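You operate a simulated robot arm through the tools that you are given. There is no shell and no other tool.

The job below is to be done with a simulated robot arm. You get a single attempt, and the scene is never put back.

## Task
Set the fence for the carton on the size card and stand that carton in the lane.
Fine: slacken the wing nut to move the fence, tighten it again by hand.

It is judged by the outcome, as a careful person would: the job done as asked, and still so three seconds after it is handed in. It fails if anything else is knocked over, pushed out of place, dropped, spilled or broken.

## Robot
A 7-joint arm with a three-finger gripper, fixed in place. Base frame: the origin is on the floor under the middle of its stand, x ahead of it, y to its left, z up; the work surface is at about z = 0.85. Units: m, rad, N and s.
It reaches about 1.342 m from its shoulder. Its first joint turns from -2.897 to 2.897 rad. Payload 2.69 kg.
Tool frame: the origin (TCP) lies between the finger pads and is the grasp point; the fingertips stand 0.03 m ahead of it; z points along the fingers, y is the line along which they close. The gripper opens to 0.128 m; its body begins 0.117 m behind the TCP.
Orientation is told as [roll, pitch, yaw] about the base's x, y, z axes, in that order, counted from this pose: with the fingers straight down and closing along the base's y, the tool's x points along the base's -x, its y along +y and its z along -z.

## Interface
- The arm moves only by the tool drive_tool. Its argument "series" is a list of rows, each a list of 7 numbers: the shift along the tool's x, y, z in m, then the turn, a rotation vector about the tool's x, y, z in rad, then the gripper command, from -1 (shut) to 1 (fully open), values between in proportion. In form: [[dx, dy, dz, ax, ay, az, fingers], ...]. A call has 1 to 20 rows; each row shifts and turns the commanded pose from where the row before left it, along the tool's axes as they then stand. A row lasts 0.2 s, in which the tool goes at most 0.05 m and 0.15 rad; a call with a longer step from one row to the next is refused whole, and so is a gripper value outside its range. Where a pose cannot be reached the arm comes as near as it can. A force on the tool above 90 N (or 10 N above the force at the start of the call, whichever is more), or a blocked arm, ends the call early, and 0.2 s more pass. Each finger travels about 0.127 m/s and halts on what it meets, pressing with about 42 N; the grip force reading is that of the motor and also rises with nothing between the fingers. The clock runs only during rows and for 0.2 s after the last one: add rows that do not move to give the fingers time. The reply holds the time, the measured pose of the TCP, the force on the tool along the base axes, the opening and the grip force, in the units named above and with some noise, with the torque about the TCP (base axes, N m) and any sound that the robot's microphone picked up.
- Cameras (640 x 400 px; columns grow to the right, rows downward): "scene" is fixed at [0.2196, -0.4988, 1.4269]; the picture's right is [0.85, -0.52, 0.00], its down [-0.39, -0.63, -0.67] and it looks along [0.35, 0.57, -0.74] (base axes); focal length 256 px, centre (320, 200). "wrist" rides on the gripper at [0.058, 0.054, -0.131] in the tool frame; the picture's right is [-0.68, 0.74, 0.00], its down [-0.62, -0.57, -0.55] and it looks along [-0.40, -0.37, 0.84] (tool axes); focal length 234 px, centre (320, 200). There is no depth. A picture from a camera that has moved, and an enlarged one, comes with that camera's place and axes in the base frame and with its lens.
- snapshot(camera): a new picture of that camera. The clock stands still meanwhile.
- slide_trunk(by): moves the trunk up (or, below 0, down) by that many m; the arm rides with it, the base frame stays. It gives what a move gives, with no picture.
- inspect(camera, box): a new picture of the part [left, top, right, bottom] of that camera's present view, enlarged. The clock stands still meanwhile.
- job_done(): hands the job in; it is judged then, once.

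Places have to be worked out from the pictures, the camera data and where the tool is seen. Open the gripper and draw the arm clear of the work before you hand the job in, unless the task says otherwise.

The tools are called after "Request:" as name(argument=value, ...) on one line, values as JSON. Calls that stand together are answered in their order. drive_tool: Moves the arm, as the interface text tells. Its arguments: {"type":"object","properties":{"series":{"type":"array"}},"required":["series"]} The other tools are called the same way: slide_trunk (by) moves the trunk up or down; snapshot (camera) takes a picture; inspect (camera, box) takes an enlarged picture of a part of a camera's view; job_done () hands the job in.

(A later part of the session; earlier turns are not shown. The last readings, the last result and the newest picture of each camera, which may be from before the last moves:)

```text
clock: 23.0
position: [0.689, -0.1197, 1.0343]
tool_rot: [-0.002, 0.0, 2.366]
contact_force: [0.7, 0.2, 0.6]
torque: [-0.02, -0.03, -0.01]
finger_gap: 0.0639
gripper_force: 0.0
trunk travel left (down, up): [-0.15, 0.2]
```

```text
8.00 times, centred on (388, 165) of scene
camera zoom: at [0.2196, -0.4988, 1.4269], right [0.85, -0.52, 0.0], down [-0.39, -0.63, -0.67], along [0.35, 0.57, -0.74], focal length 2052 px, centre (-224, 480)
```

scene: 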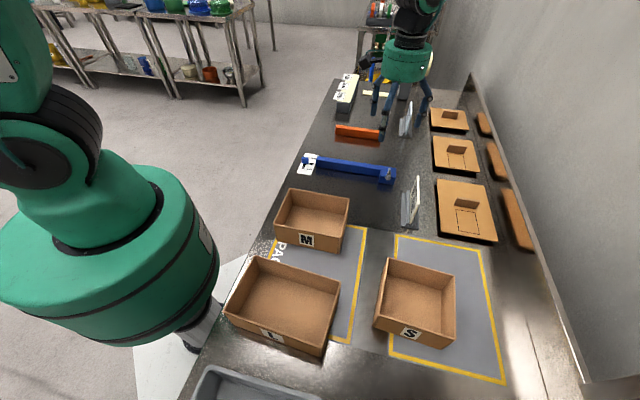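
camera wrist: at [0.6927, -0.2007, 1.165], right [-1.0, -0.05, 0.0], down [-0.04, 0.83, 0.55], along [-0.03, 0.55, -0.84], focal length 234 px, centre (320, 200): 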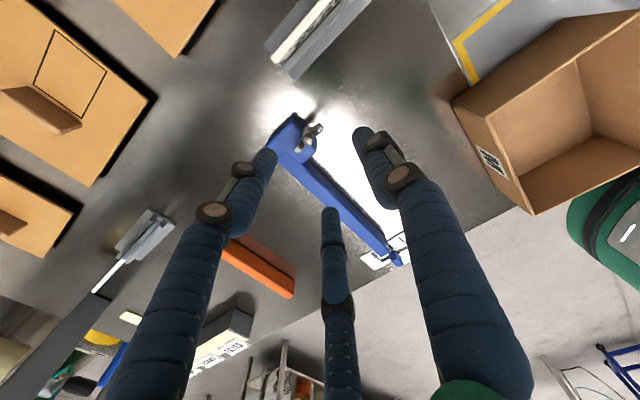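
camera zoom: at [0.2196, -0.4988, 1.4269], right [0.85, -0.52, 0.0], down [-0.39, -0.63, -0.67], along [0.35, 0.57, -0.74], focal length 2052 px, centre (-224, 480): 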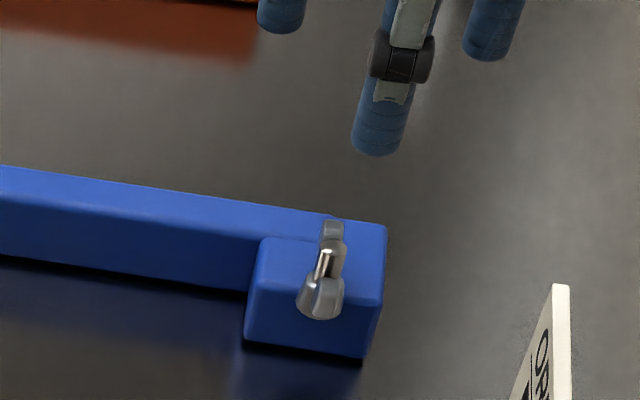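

I close the fingers and move along the fence to its mid-length, on the near side of it, still high up.

Request:
drive_tool(series=[[-0.026, 0, 0, 0, 0, 0, -1], [-0.026, 0, 0, 0, 0, 0, -1], [-0.025, 0, 0, 0, 0, 0, -1], [-0.025, -0.0024, 0, 0, 0, 0.01, -1], [0, 0, 0, 0, 0, 0, -1]])

Request:
snapshot(camera="wrist")

Request:
snapshot(camera="scene")

```text
clock: 24.2
position: [0.6171, -0.0486, 1.0342]
tool_rot: [-0.001, 0.0, 2.357]
contact_force: [-0.4, 0.3, 0.4]
torque: [-0.03, -0.01, 0.02]
finger_gap: 0.0022
gripper_force: 31.4
trunk travel left (down, up): [-0.15, 0.2]
```

```text
taken
camera wrist: at [0.6197, -0.1287, 1.1646], right [-1.0, -0.04, 0.0], down [-0.04, 0.84, 0.55], along [-0.02, 0.55, -0.84], focal length 234 px, centre (320, 200)
```

wrist: 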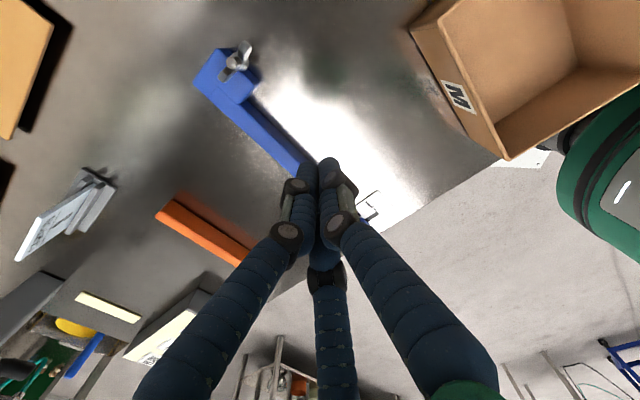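

```text
taken
```

scene: 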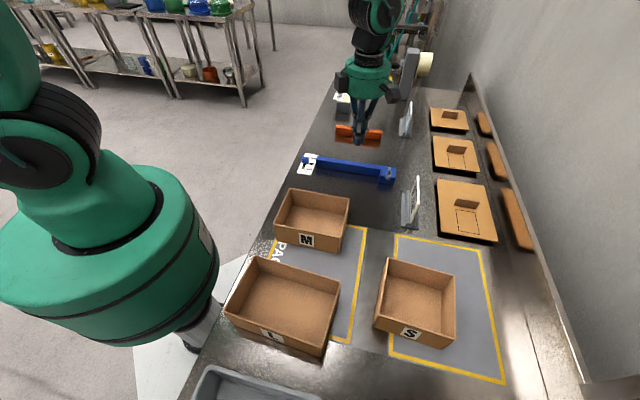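

The closed fingertips are at u≈0.402, roughly 3 cm on the near side of the fence face. I lower them to about 1.6 cm above the table.

Request:
drive_tool(series=[[0, 0, 0.02, 0, 0, 0, -1], [0, 0, 0.02, 0, 0, 0, -1], [0, 0, 0.02, 0, 0, 0, -1], [0, 0, 0.02, 0, 0, 0, -1], [0, 0, 0.02, 0, 0, 0, -1], [0, 0, 0.02, 0, 0, 0, -1], [0, 0, 0.018, 0, 0, 0, -1], [0, 0, 0, 0, 0, 0, -1]])

Request:
inspect(camera="scene", box=[280, 120, 424, 210])

Request:
snapshot(camera="wrist")

```text
clock: 26.0
position: [0.6181, -0.0496, 0.8973]
tool_rot: [-0.002, 0.002, 2.355]
contact_force: [0.4, -0.5, -0.1]
torque: [0.01, 0.04, -0.01]
finger_gap: 0.0022
gripper_force: 31.4
trunk travel left (down, up): [-0.15, 0.2]
```

```text
4.44 times, centred on (352, 165) of scene
camera zoom: at [0.2196, -0.4988, 1.4269], right [0.85, -0.52, 0.0], down [-0.39, -0.63, -0.67], along [0.35, 0.57, -0.74], focal length 1140 px, centre (178, 356)
```

zoom: 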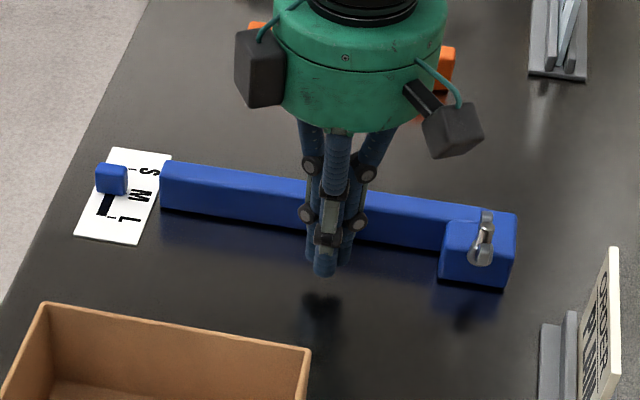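

```text
taken
camera wrist: at [0.6206, -0.1289, 1.0279], right [-1.0, -0.04, 0.0], down [-0.04, 0.84, 0.55], along [-0.02, 0.55, -0.84], focal length 234 px, centre (320, 200)
```

wrist: 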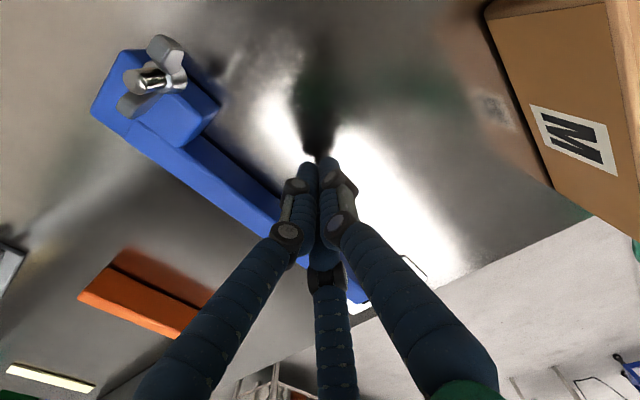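

The fingertips are beside the fence face with nothing touched. I creep toward the fence in small steps and watch the force.

Request:
drive_tool(series=[[0, -0.004, 0, 0, 0, 0, -1], [0, -0.004, 0, 0, 0, 0, -1], [0, -0.004, 0, 0, 0, 0, -1], [0, -0.004, 0, 0, 0, 0, -1], [0, -0.004, 0, 0, 0, 0, -1], [0, -0.004, 0, 0, 0, 0, -1], [0, 0, 0, 0, 0, 0, -1]])

Request:
inspect(camera="scene", box=[280, 120, 424, 210])

```text
clock: 27.6
position: [0.635, -0.0321, 0.8972]
tool_rot: [0.0, -0.001, 2.356]
contact_force: [-0.2, -0.6, 0.0]
torque: [-0.01, 0.0, 0.03]
finger_gap: 0.0019
gripper_force: 31.5
trunk travel left (down, up): [-0.15, 0.2]
```

```text
4.44 times, centred on (352, 165) of scene
camera zoom: at [0.2196, -0.4988, 1.4269], right [0.85, -0.52, 0.0], down [-0.39, -0.63, -0.67], along [0.35, 0.57, -0.74], focal length 1140 px, centre (178, 356)
```

zoom: 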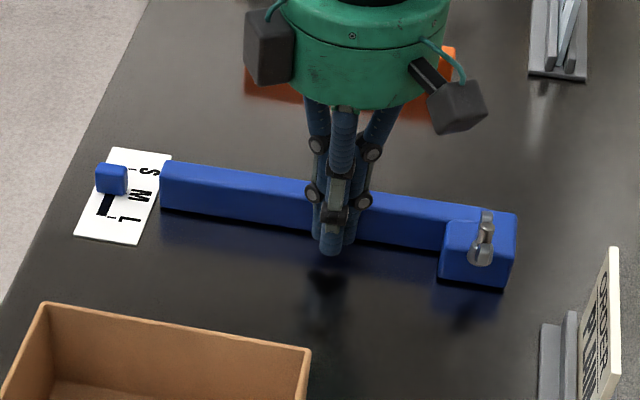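

No contact yet at u≈0.426. I advance a further 12 mm in 2 mm steps.

Request:
drive_tool(series=[[0, -0.002, 0, 0, 0, 0, -1], [0, -0.002, 0, 0, 0, 0, -1], [0, -0.002, 0, 0, 0, 0, -1], [0, -0.002, 0, 0, 0, 0, -1], [0, -0.002, 0, 0, 0, 0, -1], [0, -0.002, 0, 0, 0, 0, -1], [0, 0, 0, 0, 0, 0, -1]])

Request:
inspect(camera="scene", box=[280, 120, 424, 210])

Request:
inspect(camera="scene", box=[290, 145, 354, 185])

```text
clock: 29.2
position: [0.6431, -0.0236, 0.8955]
tool_rot: [0.0, 0.0, 2.357]
contact_force: [0.0, -0.4, 0.3]
torque: [-0.03, -0.01, -0.01]
finger_gap: 0.0021
gripper_force: 31.8
trunk travel left (down, up): [-0.15, 0.2]
```

```text
4.44 times, centred on (352, 165) of scene
camera zoom: at [0.2196, -0.4988, 1.4269], right [0.85, -0.52, 0.0], down [-0.39, -0.63, -0.67], along [0.35, 0.57, -0.74], focal length 1140 px, centre (178, 356)
```

zoom: 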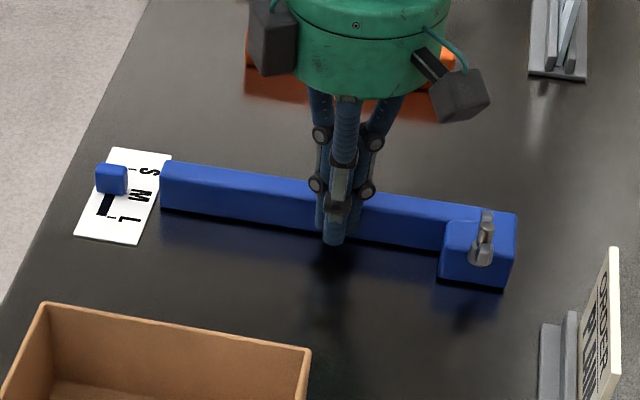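

```text
10.00 times, centred on (322, 165) of scene
camera zoom: at [0.2196, -0.4988, 1.4269], right [0.85, -0.52, 0.0], down [-0.39, -0.63, -0.67], along [0.35, 0.57, -0.74], focal length 2565 px, centre (300, 550)
```

zoom: 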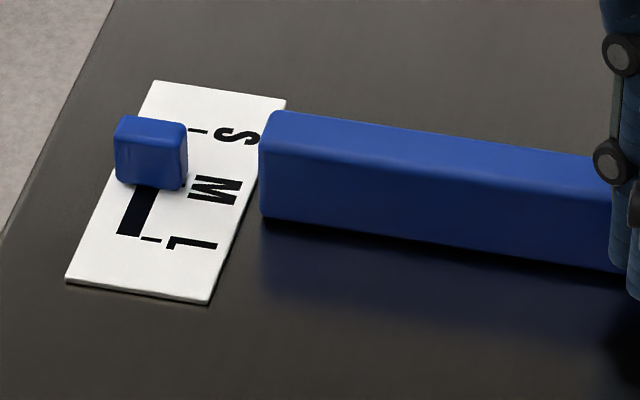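

Still no contact at u≈0.438 and the pointer has not moved. I keep creeping forward.

Request:
drive_tool(series=[[0, -0.002, 0, 0, 0, 0, -1], [0, -0.002, 0, 0, 0, 0, -1], [0, -0.002, 0, 0, 0, 0, -1], [0, -0.002, 0, 0, 0, 0, -1], [0, 0, 0, 0, 0, 0, -1]])

Request:
inspect(camera="scene", box=[290, 145, 354, 185])

Request:
inspect(camera="scene", box=[280, 120, 424, 210])

```text
clock: 30.4
position: [0.6494, -0.0199, 0.8963]
tool_rot: [0.0, -0.001, 2.356]
contact_force: [-4.2, -2.4, 0.1]
torque: [-0.02, 0.07, 0.01]
finger_gap: 0.002
gripper_force: 31.8
trunk travel left (down, up): [-0.15, 0.2]
```

```text
10.00 times, centred on (322, 165) of scene
camera zoom: at [0.2196, -0.4988, 1.4269], right [0.85, -0.52, 0.0], down [-0.39, -0.63, -0.67], along [0.35, 0.57, -0.74], focal length 2565 px, centre (300, 550)
```

zoom: 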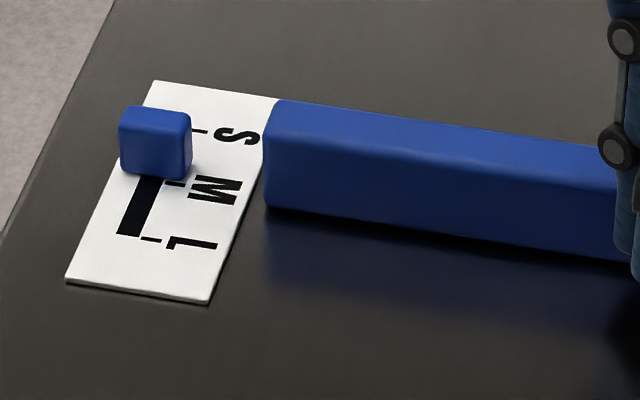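

```text
4.44 times, centred on (352, 165) of scene
camera zoom: at [0.2196, -0.4988, 1.4269], right [0.85, -0.52, 0.0], down [-0.39, -0.63, -0.67], along [0.35, 0.57, -0.74], focal length 1140 px, centre (178, 356)
```

zoom: 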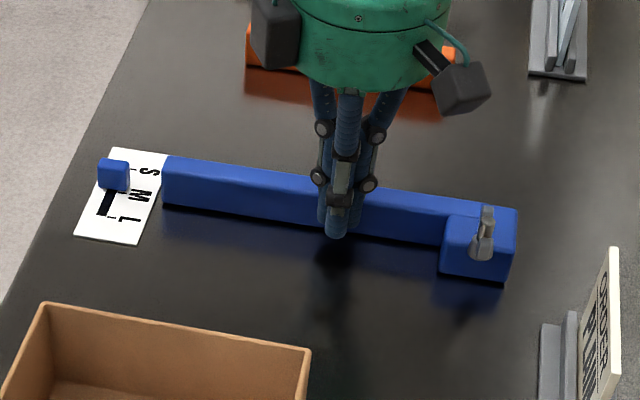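

The fence slides freely with about 5 N (pointer has begun to move off M; ticks S/M/L are about 30 mm apart). I push it about 20 mm further, gently.

Request:
drive_tool(series=[[0, -0.002, 0, 0, 0, 0, -1], [0, -0.002, 0, 0, 0, 0, -1], [0, -0.002, 0, 0, 0, 0, -1], [0, -0.002, 0, 0, 0, 0, -1], [0, -0.002, 0, 0, 0, 0, -1], [0, -0.002, 0, 0, 0, 0, -1], [0, -0.002, 0, 0, 0, 0, -1], [0, -0.002, 0, 0, 0, 0, -1], [0, -0.002, 0, 0, 0, 0, -1], [0, 0, 0, 0, 0, 0, -1]])

Request:
inspect(camera="scene", box=[290, 145, 354, 185])

Request:
inspect(camera="scene", box=[280, 120, 424, 210])

```text
clock: 32.6
position: [0.6617, -0.0054, 0.8977]
tool_rot: [0.0, -0.001, 2.356]
contact_force: [0.4, -0.7, 1.1]
torque: [-0.03, 0.02, -0.04]
finger_gap: 0.0023
gripper_force: 31.4
trunk travel left (down, up): [-0.15, 0.2]
```

```text
10.00 times, centred on (322, 165) of scene
camera zoom: at [0.2196, -0.4988, 1.4269], right [0.85, -0.52, 0.0], down [-0.39, -0.63, -0.67], along [0.35, 0.57, -0.74], focal length 2565 px, centre (300, 550)
```

zoom: 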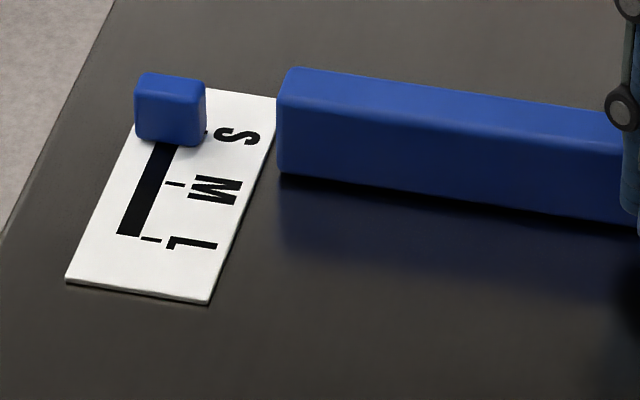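

```text
4.44 times, centred on (352, 165) of scene
camera zoom: at [0.2196, -0.4988, 1.4269], right [0.85, -0.52, 0.0], down [-0.39, -0.63, -0.67], along [0.35, 0.57, -0.74], focal length 1140 px, centre (178, 356)
```

zoom: 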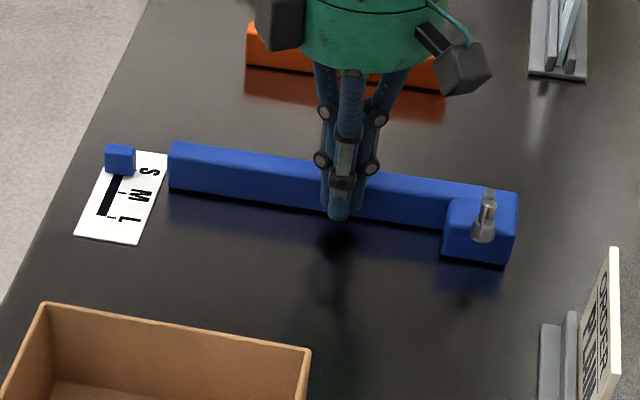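

The pointer is now about 5 mm short of the S tick by my estimate. I back off, lift, and put the wrist camera nearly straight above the scale to read it exactly.

Request:
drive_tool(series=[[0, 0.01, 0, 0, 0, 0, -1], [0, 0.01, 0, 0, 0, 0, -1], [0, 0, -0.03, 0, 0, 0, -1], [0, 0, -0.035, 0, 0, 0, -1], [0, 0, -0.035, 0, 0, 0, -1], [0, 0, -0.035, 0, 0, 0, -1], [-0.04, -0.01, 0, 0, 0, 0, -1], [-0.04, -0.015, 0, 0, 0, 0, -1], [-0.04, -0.02, 0, 0, 0, 0, -1], [-0.04, -0.02, 0, 0, 0, 0, -1], [-0.028, 0, 0, 0, 0, 0, -1], [0, 0, 0, 0, 0, 0, -1]])

Request:
snapshot(camera="wrist")

Request:
inspect(camera="scene", box=[290, 145, 354, 185])

```text
clock: 35.2
position: [0.5605, 0.1585, 1.0319]
tool_rot: [-0.001, 0.002, 2.356]
contact_force: [-0.5, 0.8, 0.0]
torque: [-0.03, -0.03, -0.05]
finger_gap: 0.0022
gripper_force: 30.8
trunk travel left (down, up): [-0.15, 0.2]
```

```text
taken
camera wrist: at [0.5641, 0.0782, 1.1633], right [-1.0, -0.04, 0.0], down [-0.04, 0.84, 0.55], along [-0.02, 0.55, -0.84], focal length 234 px, centre (320, 200)
```

wrist: 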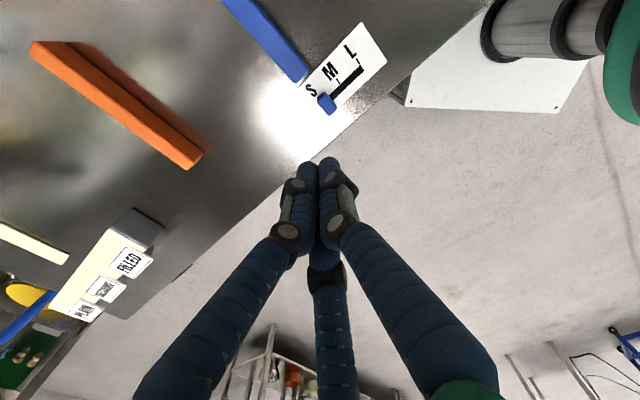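

```text
10.00 times, centred on (322, 165) of scene
camera zoom: at [0.2196, -0.4988, 1.4269], right [0.85, -0.52, 0.0], down [-0.39, -0.63, -0.67], along [0.35, 0.57, -0.74], focal length 2565 px, centre (300, 550)
```

zoom: 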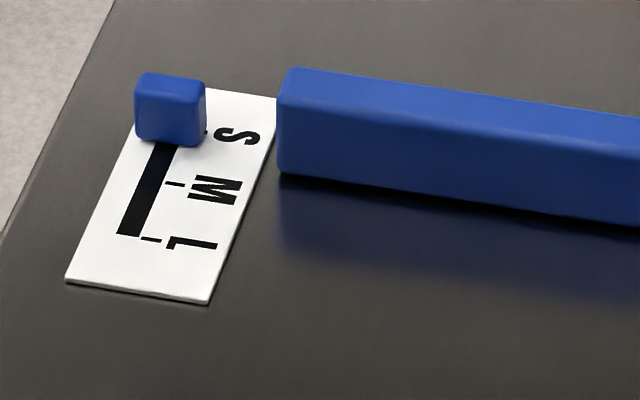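

I enlarge the scale in this overhead view.

Request:
inspect(camera="wrist", box=[282, 20, 402, 120])

Request:
inspect(camera="wrist", box=[296, 70, 360, 120])

```text
4.00 times, centred on (342, 70) of wrist
camera zoom: at [0.5641, 0.0782, 1.1633], right [-1.0, -0.04, 0.0], down [-0.04, 0.84, 0.55], along [-0.02, 0.55, -0.84], focal length 937 px, centre (232, 720)
```

zoom: 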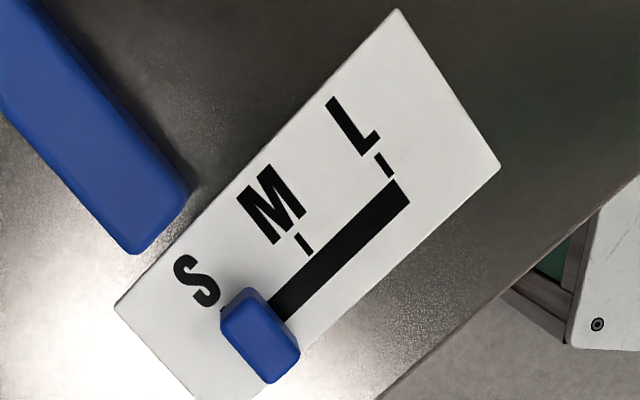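

```text
8.00 times, centred on (328, 95) of wrist
camera zoom: at [0.5641, 0.0782, 1.1633], right [-1.0, -0.04, 0.0], down [-0.04, 0.84, 0.55], along [-0.02, 0.55, -0.84], focal length 1873 px, centre (256, 1040)
```

zoom: 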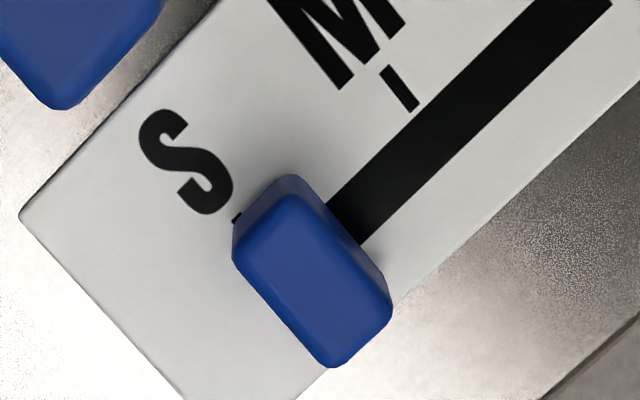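

From above, the pointer's centre line is roughly 4.5–5 mm short of the S tick, which agrees with the scene view. I go back to the push spot beside the fence.

Request:
drive_tool(series=[[0.04, 0.0125, 0, 0, 0, 0, -1], [0.04, 0.0125, 0, 0, 0, 0, -1], [0.04, 0.0125, 0, 0, 0, 0, -1], [0.04, 0.0125, 0, 0, 0, 0, -1], [0.0264, 0.0084, 0, 0, 0, 0, -1], [0, 0, 0.03, 0, 0, 0, -1], [0, 0, 0.035, 0, 0, 0, -1], [0, 0, 0.035, 0, 0, 0, -1], [0, 0, 0.035, 0, 0, 0, -1], [0, 0, 0, 0, 0, 0, -1]])

Request:
inspect(camera="scene", box=[300, 148, 332, 168])

Request:
inspect(camera="scene", box=[280, 120, 424, 210])

```text
clock: 37.4
position: [0.6521, -0.0138, 0.8955]
tool_rot: [-0.002, 0.0, 2.356]
contact_force: [0.5, 0.9, -0.3]
torque: [-0.04, 0.04, 0.0]
finger_gap: 0.0021
gripper_force: 31.3
trunk travel left (down, up): [-0.15, 0.2]
```

```text
16.00 times, centred on (316, 158) of scene
camera zoom: at [0.2196, -0.4988, 1.4269], right [0.85, -0.52, 0.0], down [-0.39, -0.63, -0.67], along [0.35, 0.57, -0.74], focal length 4104 px, centre (384, 872)
```

zoom: 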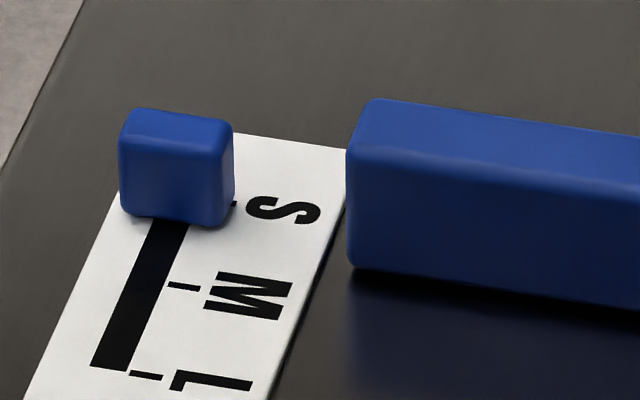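

```text
4.44 times, centred on (352, 165) of scene
camera zoom: at [0.2196, -0.4988, 1.4269], right [0.85, -0.52, 0.0], down [-0.39, -0.63, -0.67], along [0.35, 0.57, -0.74], focal length 1140 px, centre (178, 356)
```

zoom: 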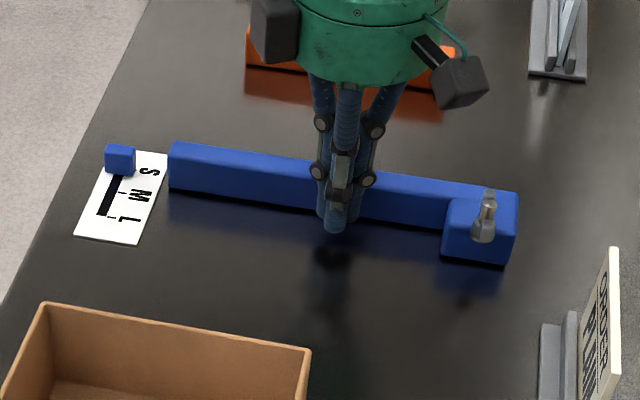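

The fingertips are about 15 mm short of the fence (TCP u≈0.451). I advance to u≈0.469, slowly at the end.

Request:
drive_tool(series=[[0, -0.004, 0, 0, 0, 0, -1], [0, -0.004, 0, 0, 0, 0, -1], [0, -0.004, 0, 0, 0, 0, -1], [0, -0.0015, 0, 0, 0, 0, -1], [0, -0.0015, 0, 0, 0, 0, -1], [0, -0.0015, 0, 0, 0, 0, -1], [0, -0.0015, 0, 0, 0, 0, -1], [0, 0, 0, 0, 0, 0, -1]])

Request:
inspect(camera="scene", box=[300, 148, 332, 168])

```text
clock: 39.2
position: [0.6637, -0.0012, 0.8963]
tool_rot: [-0.001, 0.0, 2.355]
contact_force: [0.1, -0.8, -0.5]
torque: [0.02, -0.01, -0.04]
finger_gap: 0.0021
gripper_force: 31.6
trunk travel left (down, up): [-0.15, 0.2]
```

```text
16.00 times, centred on (316, 158) of scene
camera zoom: at [0.2196, -0.4988, 1.4269], right [0.85, -0.52, 0.0], down [-0.39, -0.63, -0.67], along [0.35, 0.57, -0.74], focal length 4104 px, centre (384, 872)
```

zoom: 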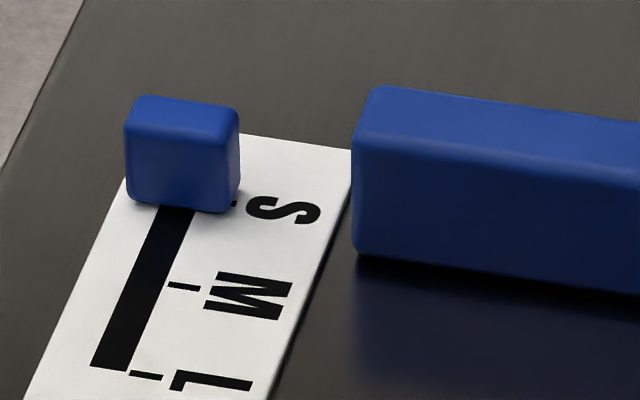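

The pointer now has the same relation to the S tick as it had to the M tick at first. I back off and check from overhead again.

Request:
drive_tool(series=[[0, 0.01, 0, 0, 0, 0, -1], [0, 0.01, 0, 0, 0, 0, -1], [0, 0, -0.03, 0, 0, 0, -1], [0, 0, -0.035, 0, 0, 0, -1], [0, 0, -0.035, 0, 0, 0, -1], [0, 0, -0.035, 0, 0, 0, -1], [-0.04, -0.015, 0, 0, 0, 0, -1], [-0.04, -0.015, 0, 0, 0, 0, -1], [-0.04, -0.017, 0, 0, 0, 0, -1], [-0.04, -0.018, 0, 0, 0, 0, -1], [-0.028, 0, 0, 0, 0, 0, -1], [0, 0, 0, 0, 0, 0, -1]])

Request:
inspect(camera="wrist", box=[296, 70, 360, 120])

Request:
inspect(camera="wrist", box=[282, 20, 402, 120])

Request:
inspect(camera="scene", box=[280, 100, 440, 200])

```text
clock: 41.8
position: [0.5618, 0.1642, 1.0306]
tool_rot: [-0.001, -0.001, 2.356]
contact_force: [0.6, -0.1, 0.4]
torque: [-0.01, -0.02, -0.01]
finger_gap: 0.0021
gripper_force: 31.1
trunk travel left (down, up): [-0.15, 0.2]
```

```text
8.00 times, centred on (328, 95) of wrist
camera zoom: at [0.5651, 0.0845, 1.1604], right [-1.0, -0.04, 0.0], down [-0.04, 0.84, 0.55], along [-0.02, 0.55, -0.84], focal length 1873 px, centre (256, 1040)
```

zoom: 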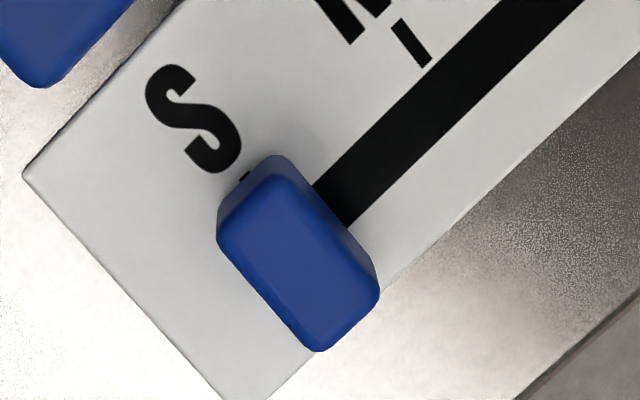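

```text
4.00 times, centred on (342, 70) of wrist
camera zoom: at [0.5651, 0.0845, 1.1604], right [-1.0, -0.04, 0.0], down [-0.04, 0.84, 0.55], along [-0.02, 0.55, -0.84], focal length 937 px, centre (232, 720)
```

zoom: 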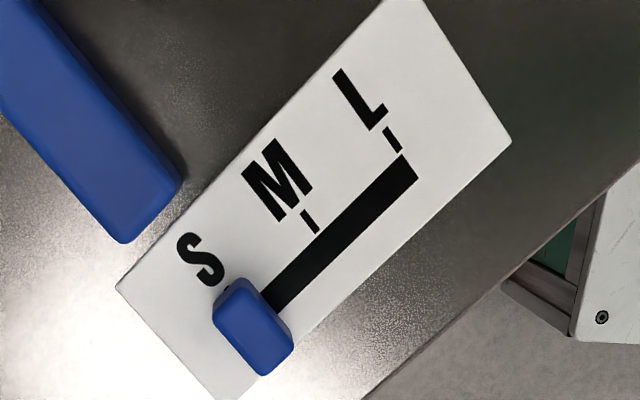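

```text
4.00 times, centred on (360, 150) of scene
camera zoom: at [0.2196, -0.4988, 1.4269], right [0.85, -0.52, 0.0], down [-0.39, -0.63, -0.67], along [0.35, 0.57, -0.74], focal length 1026 px, centre (160, 400)
```

zoom: 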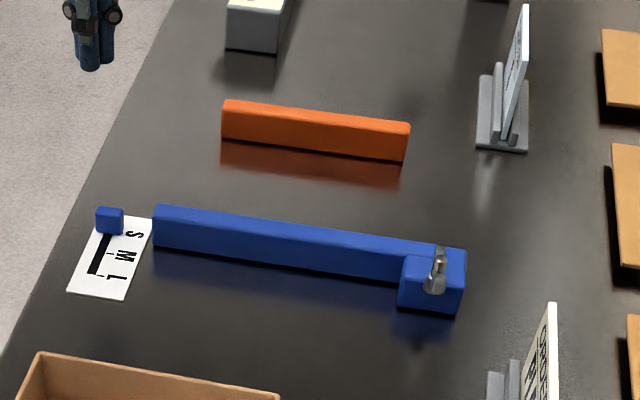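

The pointer's centre is on the S tick to within about 1 mm, so the fence is set. Next I return above the wing nut, which has moved with the fence to about (0.722, -0.092), with the fingers half open.

Request:
drive_tool(series=[[0.0368, 0.0103, 0, 0, 0, 0, -0.5], [0.0368, 0.0103, 0, 0, 0, 0, 0], [0.0368, 0.0103, 0, 0, 0, 0, 0], [0.0368, 0.0103, 0, 0, 0, 0, 0], [0.0368, 0.0103, 0, 0, 0, 0, 0], [0.0368, 0.0103, 0, 0, 0, 0, 0], [0.0368, 0.0103, 0, 0, 0, 0, 0], [0.0366, 0.0106, 0, 0, 0, 0, 0], [0, 0, 0.02, 0, 0, 0, 0], [0, 0, 0, 0, 0, 0, 0]])

Request:
snapshot(camera="wrist")

Request:
inspect(camera="wrist", box=[240, 80, 400, 180])

Request:
inspect(camera="scene", box=[348, 130, 428, 180])

```text
clock: 44.0
position: [0.7124, -0.1017, 1.0107]
tool_rot: [-0.001, -0.002, 2.357]
contact_force: [0.5, 0.1, -0.2]
torque: [-0.01, 0.0, 0.01]
finger_gap: 0.0639
gripper_force: 0.0
trunk travel left (down, up): [-0.15, 0.2]
```

```text
taken
camera wrist: at [0.7162, -0.1829, 1.141], right [-1.0, -0.04, 0.0], down [-0.04, 0.84, 0.55], along [-0.02, 0.55, -0.84], focal length 234 px, centre (320, 200)
```

wrist: 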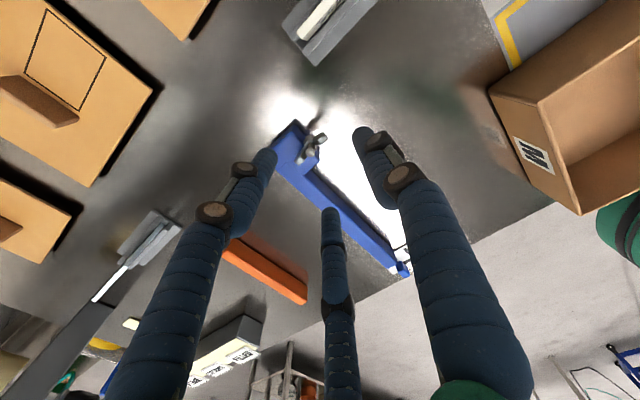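

```text
4.00 times, centred on (320, 130) of wrist
camera zoom: at [0.7162, -0.1829, 1.141], right [-1.0, -0.04, 0.0], down [-0.04, 0.84, 0.55], along [-0.02, 0.55, -0.84], focal length 937 px, centre (320, 480)
```

zoom: 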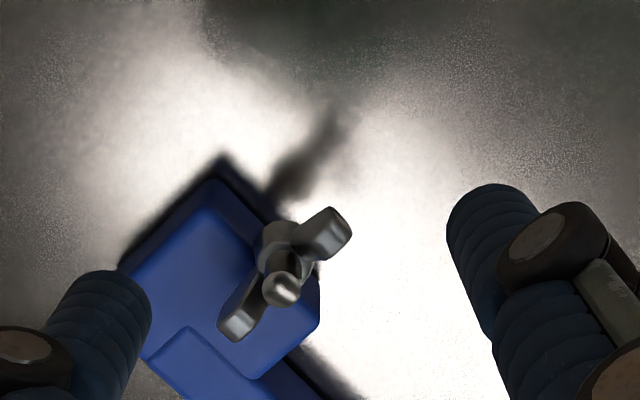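

```text
8.00 times, centred on (388, 155) of scene
camera zoom: at [0.2196, -0.4988, 1.4269], right [0.85, -0.52, 0.0], down [-0.39, -0.63, -0.67], along [0.35, 0.57, -0.74], focal length 2052 px, centre (-224, 560)
```

zoom: 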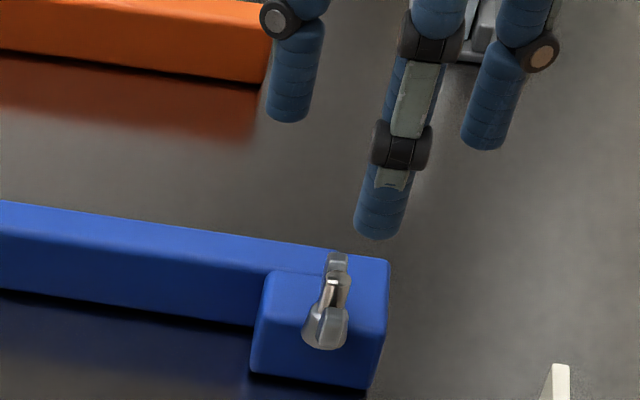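

The nut is 14.6 mm ahead of the tool axis, as wanted, with its wings still along the lane-width direction. I lower and close on the near wing.

Request:
drive_tool(series=[[-0.001, 0, 0.022, 0, 0, 0, 0], [0, 0, 0.022, 0, 0, 0, 0], [0, 0, 0.022, 0, 0, 0, 0], [0, 0, 0.022, 0, 0, 0, 0], [0, 0, 0, 0, 0, 0, 0]])

Request:
inspect(camera="wrist", box=[240, 120, 400, 220])

Request:
inspect(camera="scene", box=[348, 130, 428, 180])

```text
clock: 45.2
position: [0.7129, -0.1035, 0.923]
tool_rot: [0.001, 0.0, 2.355]
contact_force: [0.4, 0.7, 0.3]
torque: [0.03, -0.01, 0.04]
finger_gap: 0.0642
gripper_force: 0.1
trunk travel left (down, up): [-0.15, 0.2]
```

```text
4.00 times, centred on (320, 170) of wrist
camera zoom: at [0.7165, -0.1828, 1.0531], right [-1.0, -0.04, 0.0], down [-0.04, 0.84, 0.55], along [-0.02, 0.55, -0.84], focal length 937 px, centre (320, 320)
```

zoom: 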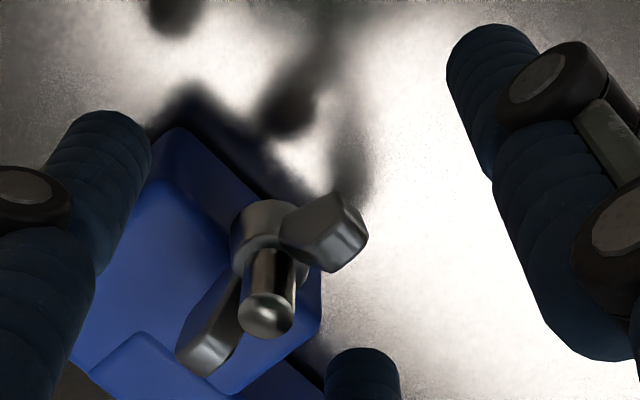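

```text
8.00 times, centred on (388, 155) of scene
camera zoom: at [0.2196, -0.4988, 1.4269], right [0.85, -0.52, 0.0], down [-0.39, -0.63, -0.67], along [0.35, 0.57, -0.74], focal length 2052 px, centre (-224, 560)
```

zoom: 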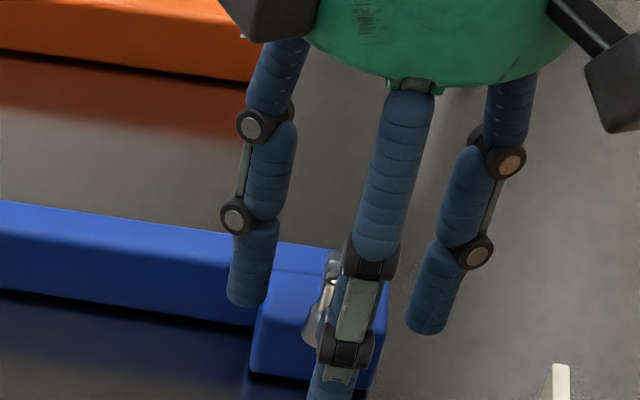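

The fence is loose now, so the fingers must close evenly so as not to shift it. I close gradually and check the forces and the pointer.

Request:
drive_tool(series=[[0, 0, 0, 0, 0, 0, -0.4], [0, 0, 0, 0, 0, 0, -0.6], [0, 0, 0, 0, 0, 0, -0.7], [0, 0, 0, 0, 0, 0, -0.8], [0, 0, 0, 0, 0, 0, -0.85], [0, 0, 0, 0, 0, 0, -0.85]])

Request:
inspect(camera="wrist", box=[240, 120, 400, 220])

Request:
inspect(camera="scene", box=[348, 130, 428, 180])

Request:
inspect(camera="scene", box=[300, 148, 332, 168])

```text
clock: 46.6
position: [0.7123, -0.1021, 0.9221]
tool_rot: [0.002, -0.002, 2.357]
contact_force: [-13.8, 4.3, -1.6]
torque: [0.04, 0.42, 0.23]
finger_gap: 0.0147
gripper_force: 3.5
trunk travel left (down, up): [-0.15, 0.2]
```

```text
4.00 times, centred on (320, 170) of wrist
camera zoom: at [0.715, -0.1825, 1.0531], right [-1.0, -0.04, 0.0], down [-0.03, 0.84, 0.55], along [-0.03, 0.55, -0.84], focal length 937 px, centre (320, 320)
```

zoom: 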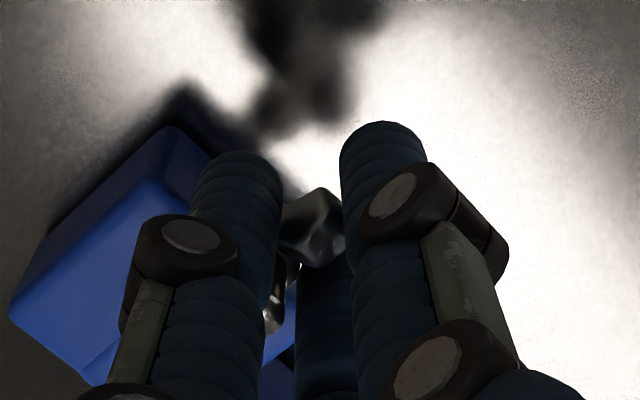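

```text
8.00 times, centred on (388, 155) of scene
camera zoom: at [0.2196, -0.4988, 1.4269], right [0.85, -0.52, 0.0], down [-0.39, -0.63, -0.67], along [0.35, 0.57, -0.74], focal length 2052 px, centre (-224, 560)
```

zoom: 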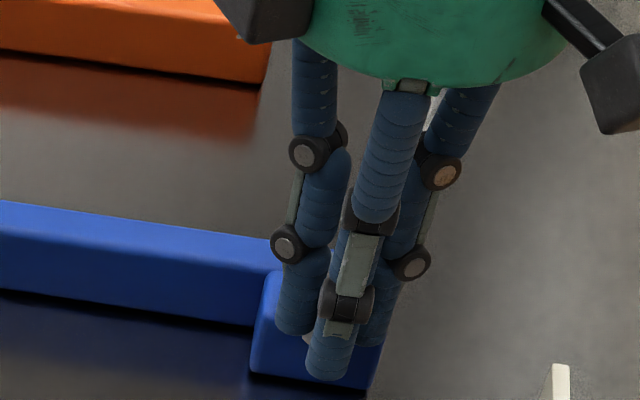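

```text
16.00 times, centred on (316, 158) of scene
camera zoom: at [0.2196, -0.4988, 1.4269], right [0.85, -0.52, 0.0], down [-0.39, -0.63, -0.67], along [0.35, 0.57, -0.74], focal length 4104 px, centre (384, 872)
```

zoom: 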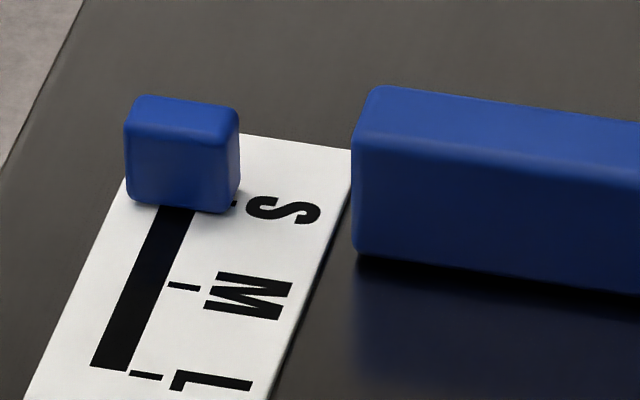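

The pointer has not moved; there is a slight sideways load of about 13 N. I shift 1 mm to relieve it and close fully on the wing.

Request:
drive_tool(series=[[-0.001, 0, 0, 0, 0, 0, -0.9], [0, 0, 0, 0, 0, 0, -0.95], [0, 0, 0, 0, 0, 0, -1], [0, 0, 0, 0, 0, 0, -1]])

Request:
inspect(camera="wrist", box=[240, 120, 400, 220])

Request:
inspect(camera="scene", box=[300, 148, 332, 168])

```text
clock: 47.6
position: [0.712, -0.1022, 0.9237]
tool_rot: [0.0, 0.0, 2.356]
contact_force: [-20.6, -1.6, -1.5]
torque: [-0.04, 0.54, 0.21]
finger_gap: 0.011
gripper_force: 37.9
trunk travel left (down, up): [-0.15, 0.2]
```

```text
4.00 times, centred on (320, 170) of wrist
camera zoom: at [0.7142, -0.1826, 1.0534], right [-1.0, -0.04, 0.0], down [-0.04, 0.84, 0.55], along [-0.02, 0.55, -0.84], focal length 937 px, centre (320, 320)
```

zoom: 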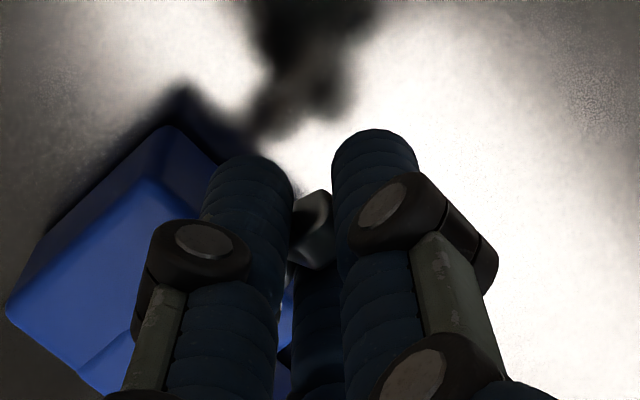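

```text
16.00 times, centred on (316, 158) of scene
camera zoom: at [0.2196, -0.4988, 1.4269], right [0.85, -0.52, 0.0], down [-0.39, -0.63, -0.67], along [0.35, 0.57, -0.74], focal length 4104 px, centre (384, 872)
```

zoom: 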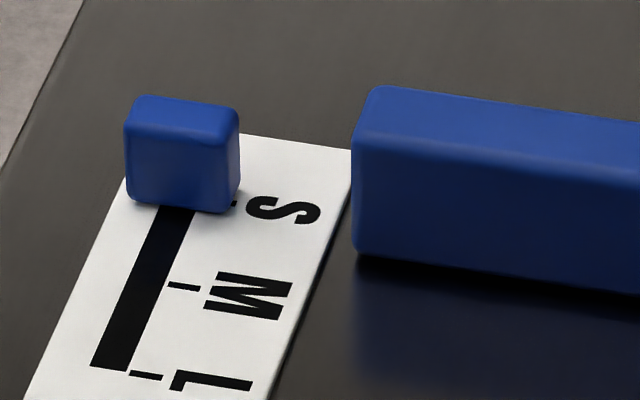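

The grip is the same as before (gap 11 mm) and the pointer still reads S. I ease the residual load and begin turning clockwise about the stud axis.

Request:
drive_tool(series=[[-0.001, 0.0007, 0, 0, 0, 0, -1], [-0.0018, -0.0001, 0, 0, 0, 0.12, -1], [-0.0018, -0.0001, 0, 0, 0, 0.12, -1], [-0.0018, -0.0001, 0, 0, 0, 0.12, -1], [-0.0018, -0.0001, 0, 0, 0, 0.12, -1], [0, 0, 0, 0, 0, 0, -1]])

Request:
inspect(camera="scene", box=[348, 130, 428, 180])

Request:
inspect(camera="scene", box=[300, 148, 332, 168])

```text
clock: 49.0
position: [0.706, -0.0959, 0.9229]
tool_rot: [0.002, 0.0, 1.875]
contact_force: [-5.1, -5.0, -20.0]
torque: [-0.08, -0.07, 0.0]
finger_gap: 0.0109
gripper_force: 37.7
trunk travel left (down, up): [-0.15, 0.2]
```

```text
8.00 times, centred on (388, 155) of scene
camera zoom: at [0.2196, -0.4988, 1.4269], right [0.85, -0.52, 0.0], down [-0.39, -0.63, -0.67], along [0.35, 0.57, -0.74], focal length 2052 px, centre (-224, 560)
```

zoom: 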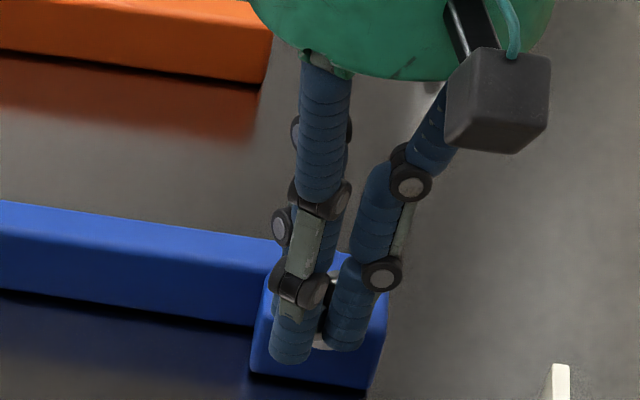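

```text
16.00 times, centred on (316, 158) of scene
camera zoom: at [0.2196, -0.4988, 1.4269], right [0.85, -0.52, 0.0], down [-0.39, -0.63, -0.67], along [0.35, 0.57, -0.74], focal length 4104 px, centre (384, 872)
```

zoom: 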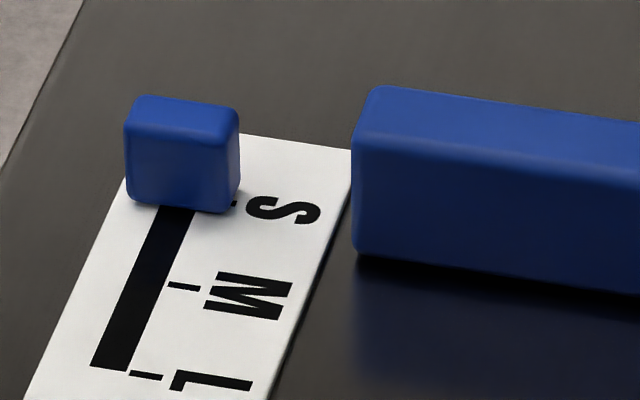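

The nut turns back smoothly and the pointer stays on S. I continue clockwise, following down by about 1 mm.

Request:
drive_tool(series=[[-0.0018, -0.0001, 0.0005, 0, 0, 0.12, -1], [-0.0018, -0.0001, 0.0005, 0, 0, 0.12, -1], [-0.0018, -0.0001, 0, 0, 0, 0.12, -1], [-0.0018, -0.0001, 0, 0, 0, 0.12, -1], [-0.0018, -0.0001, 0, 0, 0, 0.12, -1], [-0.0018, -0.0001, 0, 0, 0, 0.12, -1], [-0.0018, -0.0001, 0, 0, 0, 0.12, -1], [-0.0018, -0.0001, 0, 0, 0, 0.12, -1], [-0.0018, -0.0001, 0, 0, 0, 0.12, -1], [-0.0018, -0.0001, 0, 0, 0, 0.12, -1], [0, 0, 0, 0, 0, 0, -1]])

Request:
inspect(camera="scene", box=[348, 130, 428, 180])

Request:
inspect(camera="scene", box=[300, 148, 332, 168])

```text
clock: 51.4
position: [0.7118, -0.0791, 0.9224]
tool_rot: [-0.002, 0.001, 0.674]
contact_force: [-4.8, 20.5, -3.4]
torque: [0.53, 0.0, 0.14]
finger_gap: 0.0103
gripper_force: 37.6
trunk travel left (down, up): [-0.15, 0.2]
```

```text
8.00 times, centred on (388, 155) of scene
camera zoom: at [0.2196, -0.4988, 1.4269], right [0.85, -0.52, 0.0], down [-0.39, -0.63, -0.67], along [0.35, 0.57, -0.74], focal length 2052 px, centre (-224, 560)
```

zoom: 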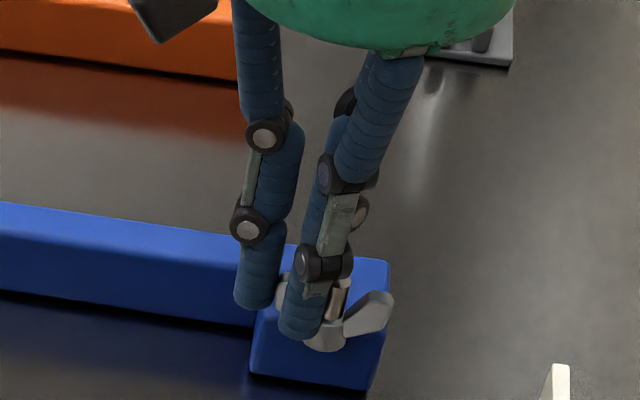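

```text
16.00 times, centred on (316, 158) of scene
camera zoom: at [0.2196, -0.4988, 1.4269], right [0.85, -0.52, 0.0], down [-0.39, -0.63, -0.67], along [0.35, 0.57, -0.74], focal length 4104 px, centre (384, 872)
```

zoom: 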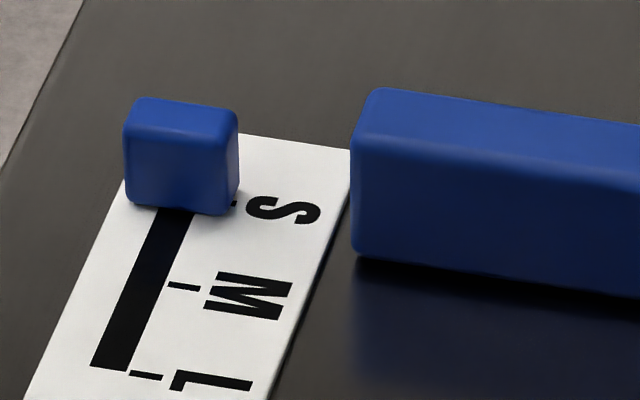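

Only about half a millimetre of pointer drift. I correct for it slightly and continue turning clockwise.

Request:
drive_tool(series=[[-0.0026, -0.0001, 0, 0, 0, 0.12, -1], [-0.0018, -0.0001, 0, 0, 0, 0.12, -1], [-0.0018, -0.0001, 0, 0, 0, 0.12, -1], [-0.0018, -0.0001, 0, 0, 0, 0.12, -1], [-0.0018, -0.0001, 0, 0, 0, 0.12, -1], [-0.0018, -0.0001, 0, 0, 0, 0.12, -1], [-0.0018, -0.0001, 0, 0, 0, 0.12, -1], [-0.0018, -0.0001, 0, 0, 0, 0.12, -1], [0, 0, 0, 0, 0, 0, -1]])

Request:
inspect(camera="scene", box=[348, 130, 428, 180])

Request:
inspect(camera="scene", box=[300, 148, 332, 168])

```text
clock: 53.4
position: [0.727, -0.0749, 0.9228]
tool_rot: [0.001, -0.001, -0.286]
contact_force: [-0.4, 19.3, -9.0]
torque: [0.4, -0.07, -0.05]
finger_gap: 0.0105
gripper_force: 37.8
trunk travel left (down, up): [-0.15, 0.2]
```

```text
8.00 times, centred on (388, 155) of scene
camera zoom: at [0.2196, -0.4988, 1.4269], right [0.85, -0.52, 0.0], down [-0.39, -0.63, -0.67], along [0.35, 0.57, -0.74], focal length 2052 px, centre (-224, 560)
```

zoom: 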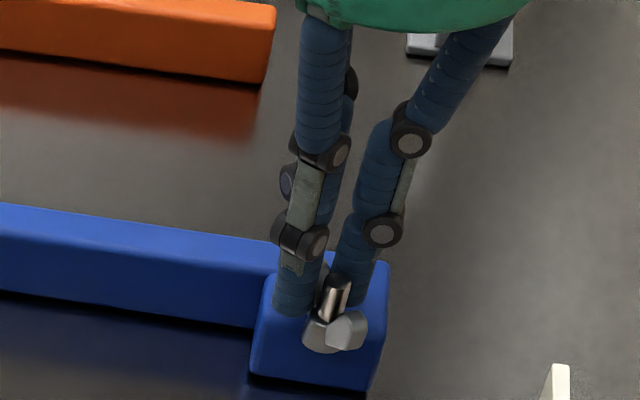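

```text
16.00 times, centred on (316, 158) of scene
camera zoom: at [0.2196, -0.4988, 1.4269], right [0.85, -0.52, 0.0], down [-0.39, -0.63, -0.67], along [0.35, 0.57, -0.74], focal length 4104 px, centre (384, 872)
```

zoom: 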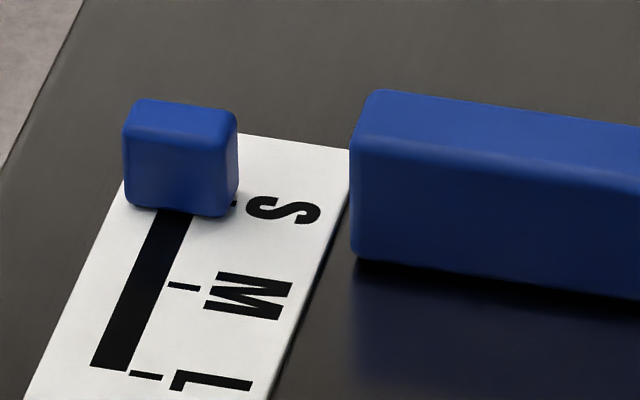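

The fence has crept about 1 mm toward M as the grip pulled on it. Before the final tightening I nudge it back by shifting the gripped nut about 2 mm toward the lane.

Request:
drive_tool(series=[[-0.0005, 0.001, 0, 0, 0, 0, -1], [-0.0005, 0.001, 0, 0, 0, 0, -1], [0, 0, 0, 0, 0, 0, -1]])

Request:
inspect(camera="scene", box=[300, 148, 332, 168])

```text
clock: 54.2
position: [0.7274, -0.075, 0.9215]
tool_rot: [0.001, 0.001, -0.284]
contact_force: [-6.3, 1.7, -6.2]
torque: [-0.47, 0.38, -0.11]
finger_gap: 0.0106
gripper_force: 38.2
trunk travel left (down, up): [-0.15, 0.2]
```

```text
16.00 times, centred on (316, 158) of scene
camera zoom: at [0.2196, -0.4988, 1.4269], right [0.85, -0.52, 0.0], down [-0.39, -0.63, -0.67], along [0.35, 0.57, -0.74], focal length 4104 px, centre (384, 872)
```

zoom: 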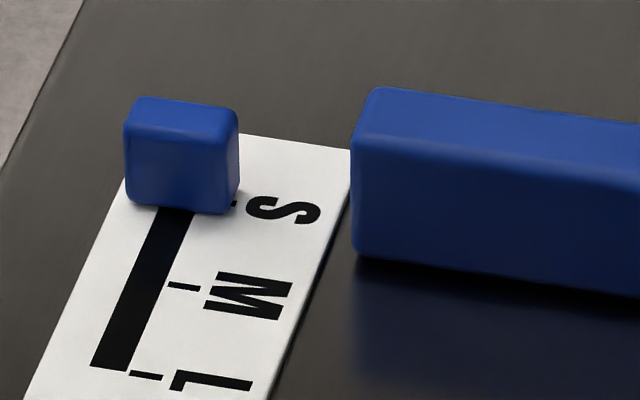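

The pointer is back on S. I make the last part of the turn toward the original tight angle, watching the torque.

Request:
drive_tool(series=[[-0.002, 0.0004, 0, 0, 0, 0.12, -1], [-0.0018, -0.0001, 0, 0, 0, 0.12, -1], [-0.0018, -0.0001, 0, 0, 0, 0.12, -1], [-0.0018, -0.0001, 0, 0, 0, 0.12, -1], [0, 0, 0, 0, 0, 0, -1]])

Request:
inspect(camera="scene", box=[348, 130, 428, 180])

Request:
inspect(camera="scene", box=[300, 148, 332, 168])

```text
clock: 55.4
position: [0.7331, -0.0781, 0.9216]
tool_rot: [0.0, -0.002, -0.766]
contact_force: [-5.0, -16.7, -0.9]
torque: [-0.61, 0.3, 0.11]
finger_gap: 0.0105
gripper_force: 38.1
trunk travel left (down, up): [-0.15, 0.2]
```

```text
8.00 times, centred on (388, 155) of scene
camera zoom: at [0.2196, -0.4988, 1.4269], right [0.85, -0.52, 0.0], down [-0.39, -0.63, -0.67], along [0.35, 0.57, -0.74], focal length 2052 px, centre (-224, 560)
```

zoom: 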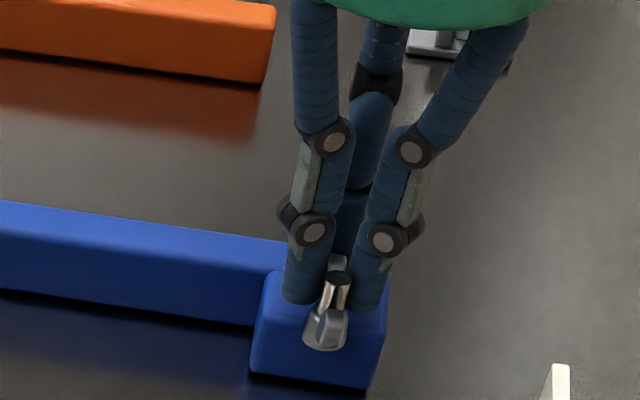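

```text
16.00 times, centred on (316, 158) of scene
camera zoom: at [0.2196, -0.4988, 1.4269], right [0.85, -0.52, 0.0], down [-0.39, -0.63, -0.67], along [0.35, 0.57, -0.74], focal length 4104 px, centre (384, 872)
```

zoom: 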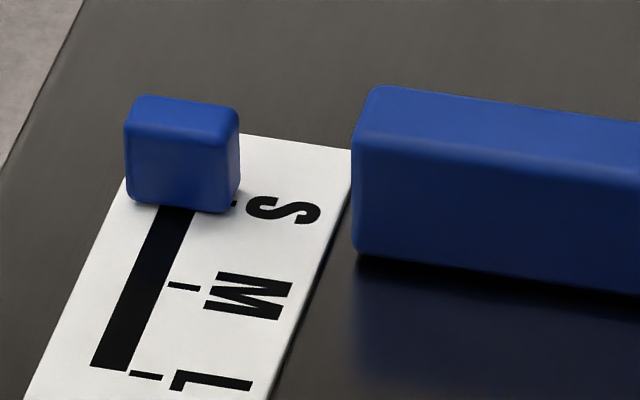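

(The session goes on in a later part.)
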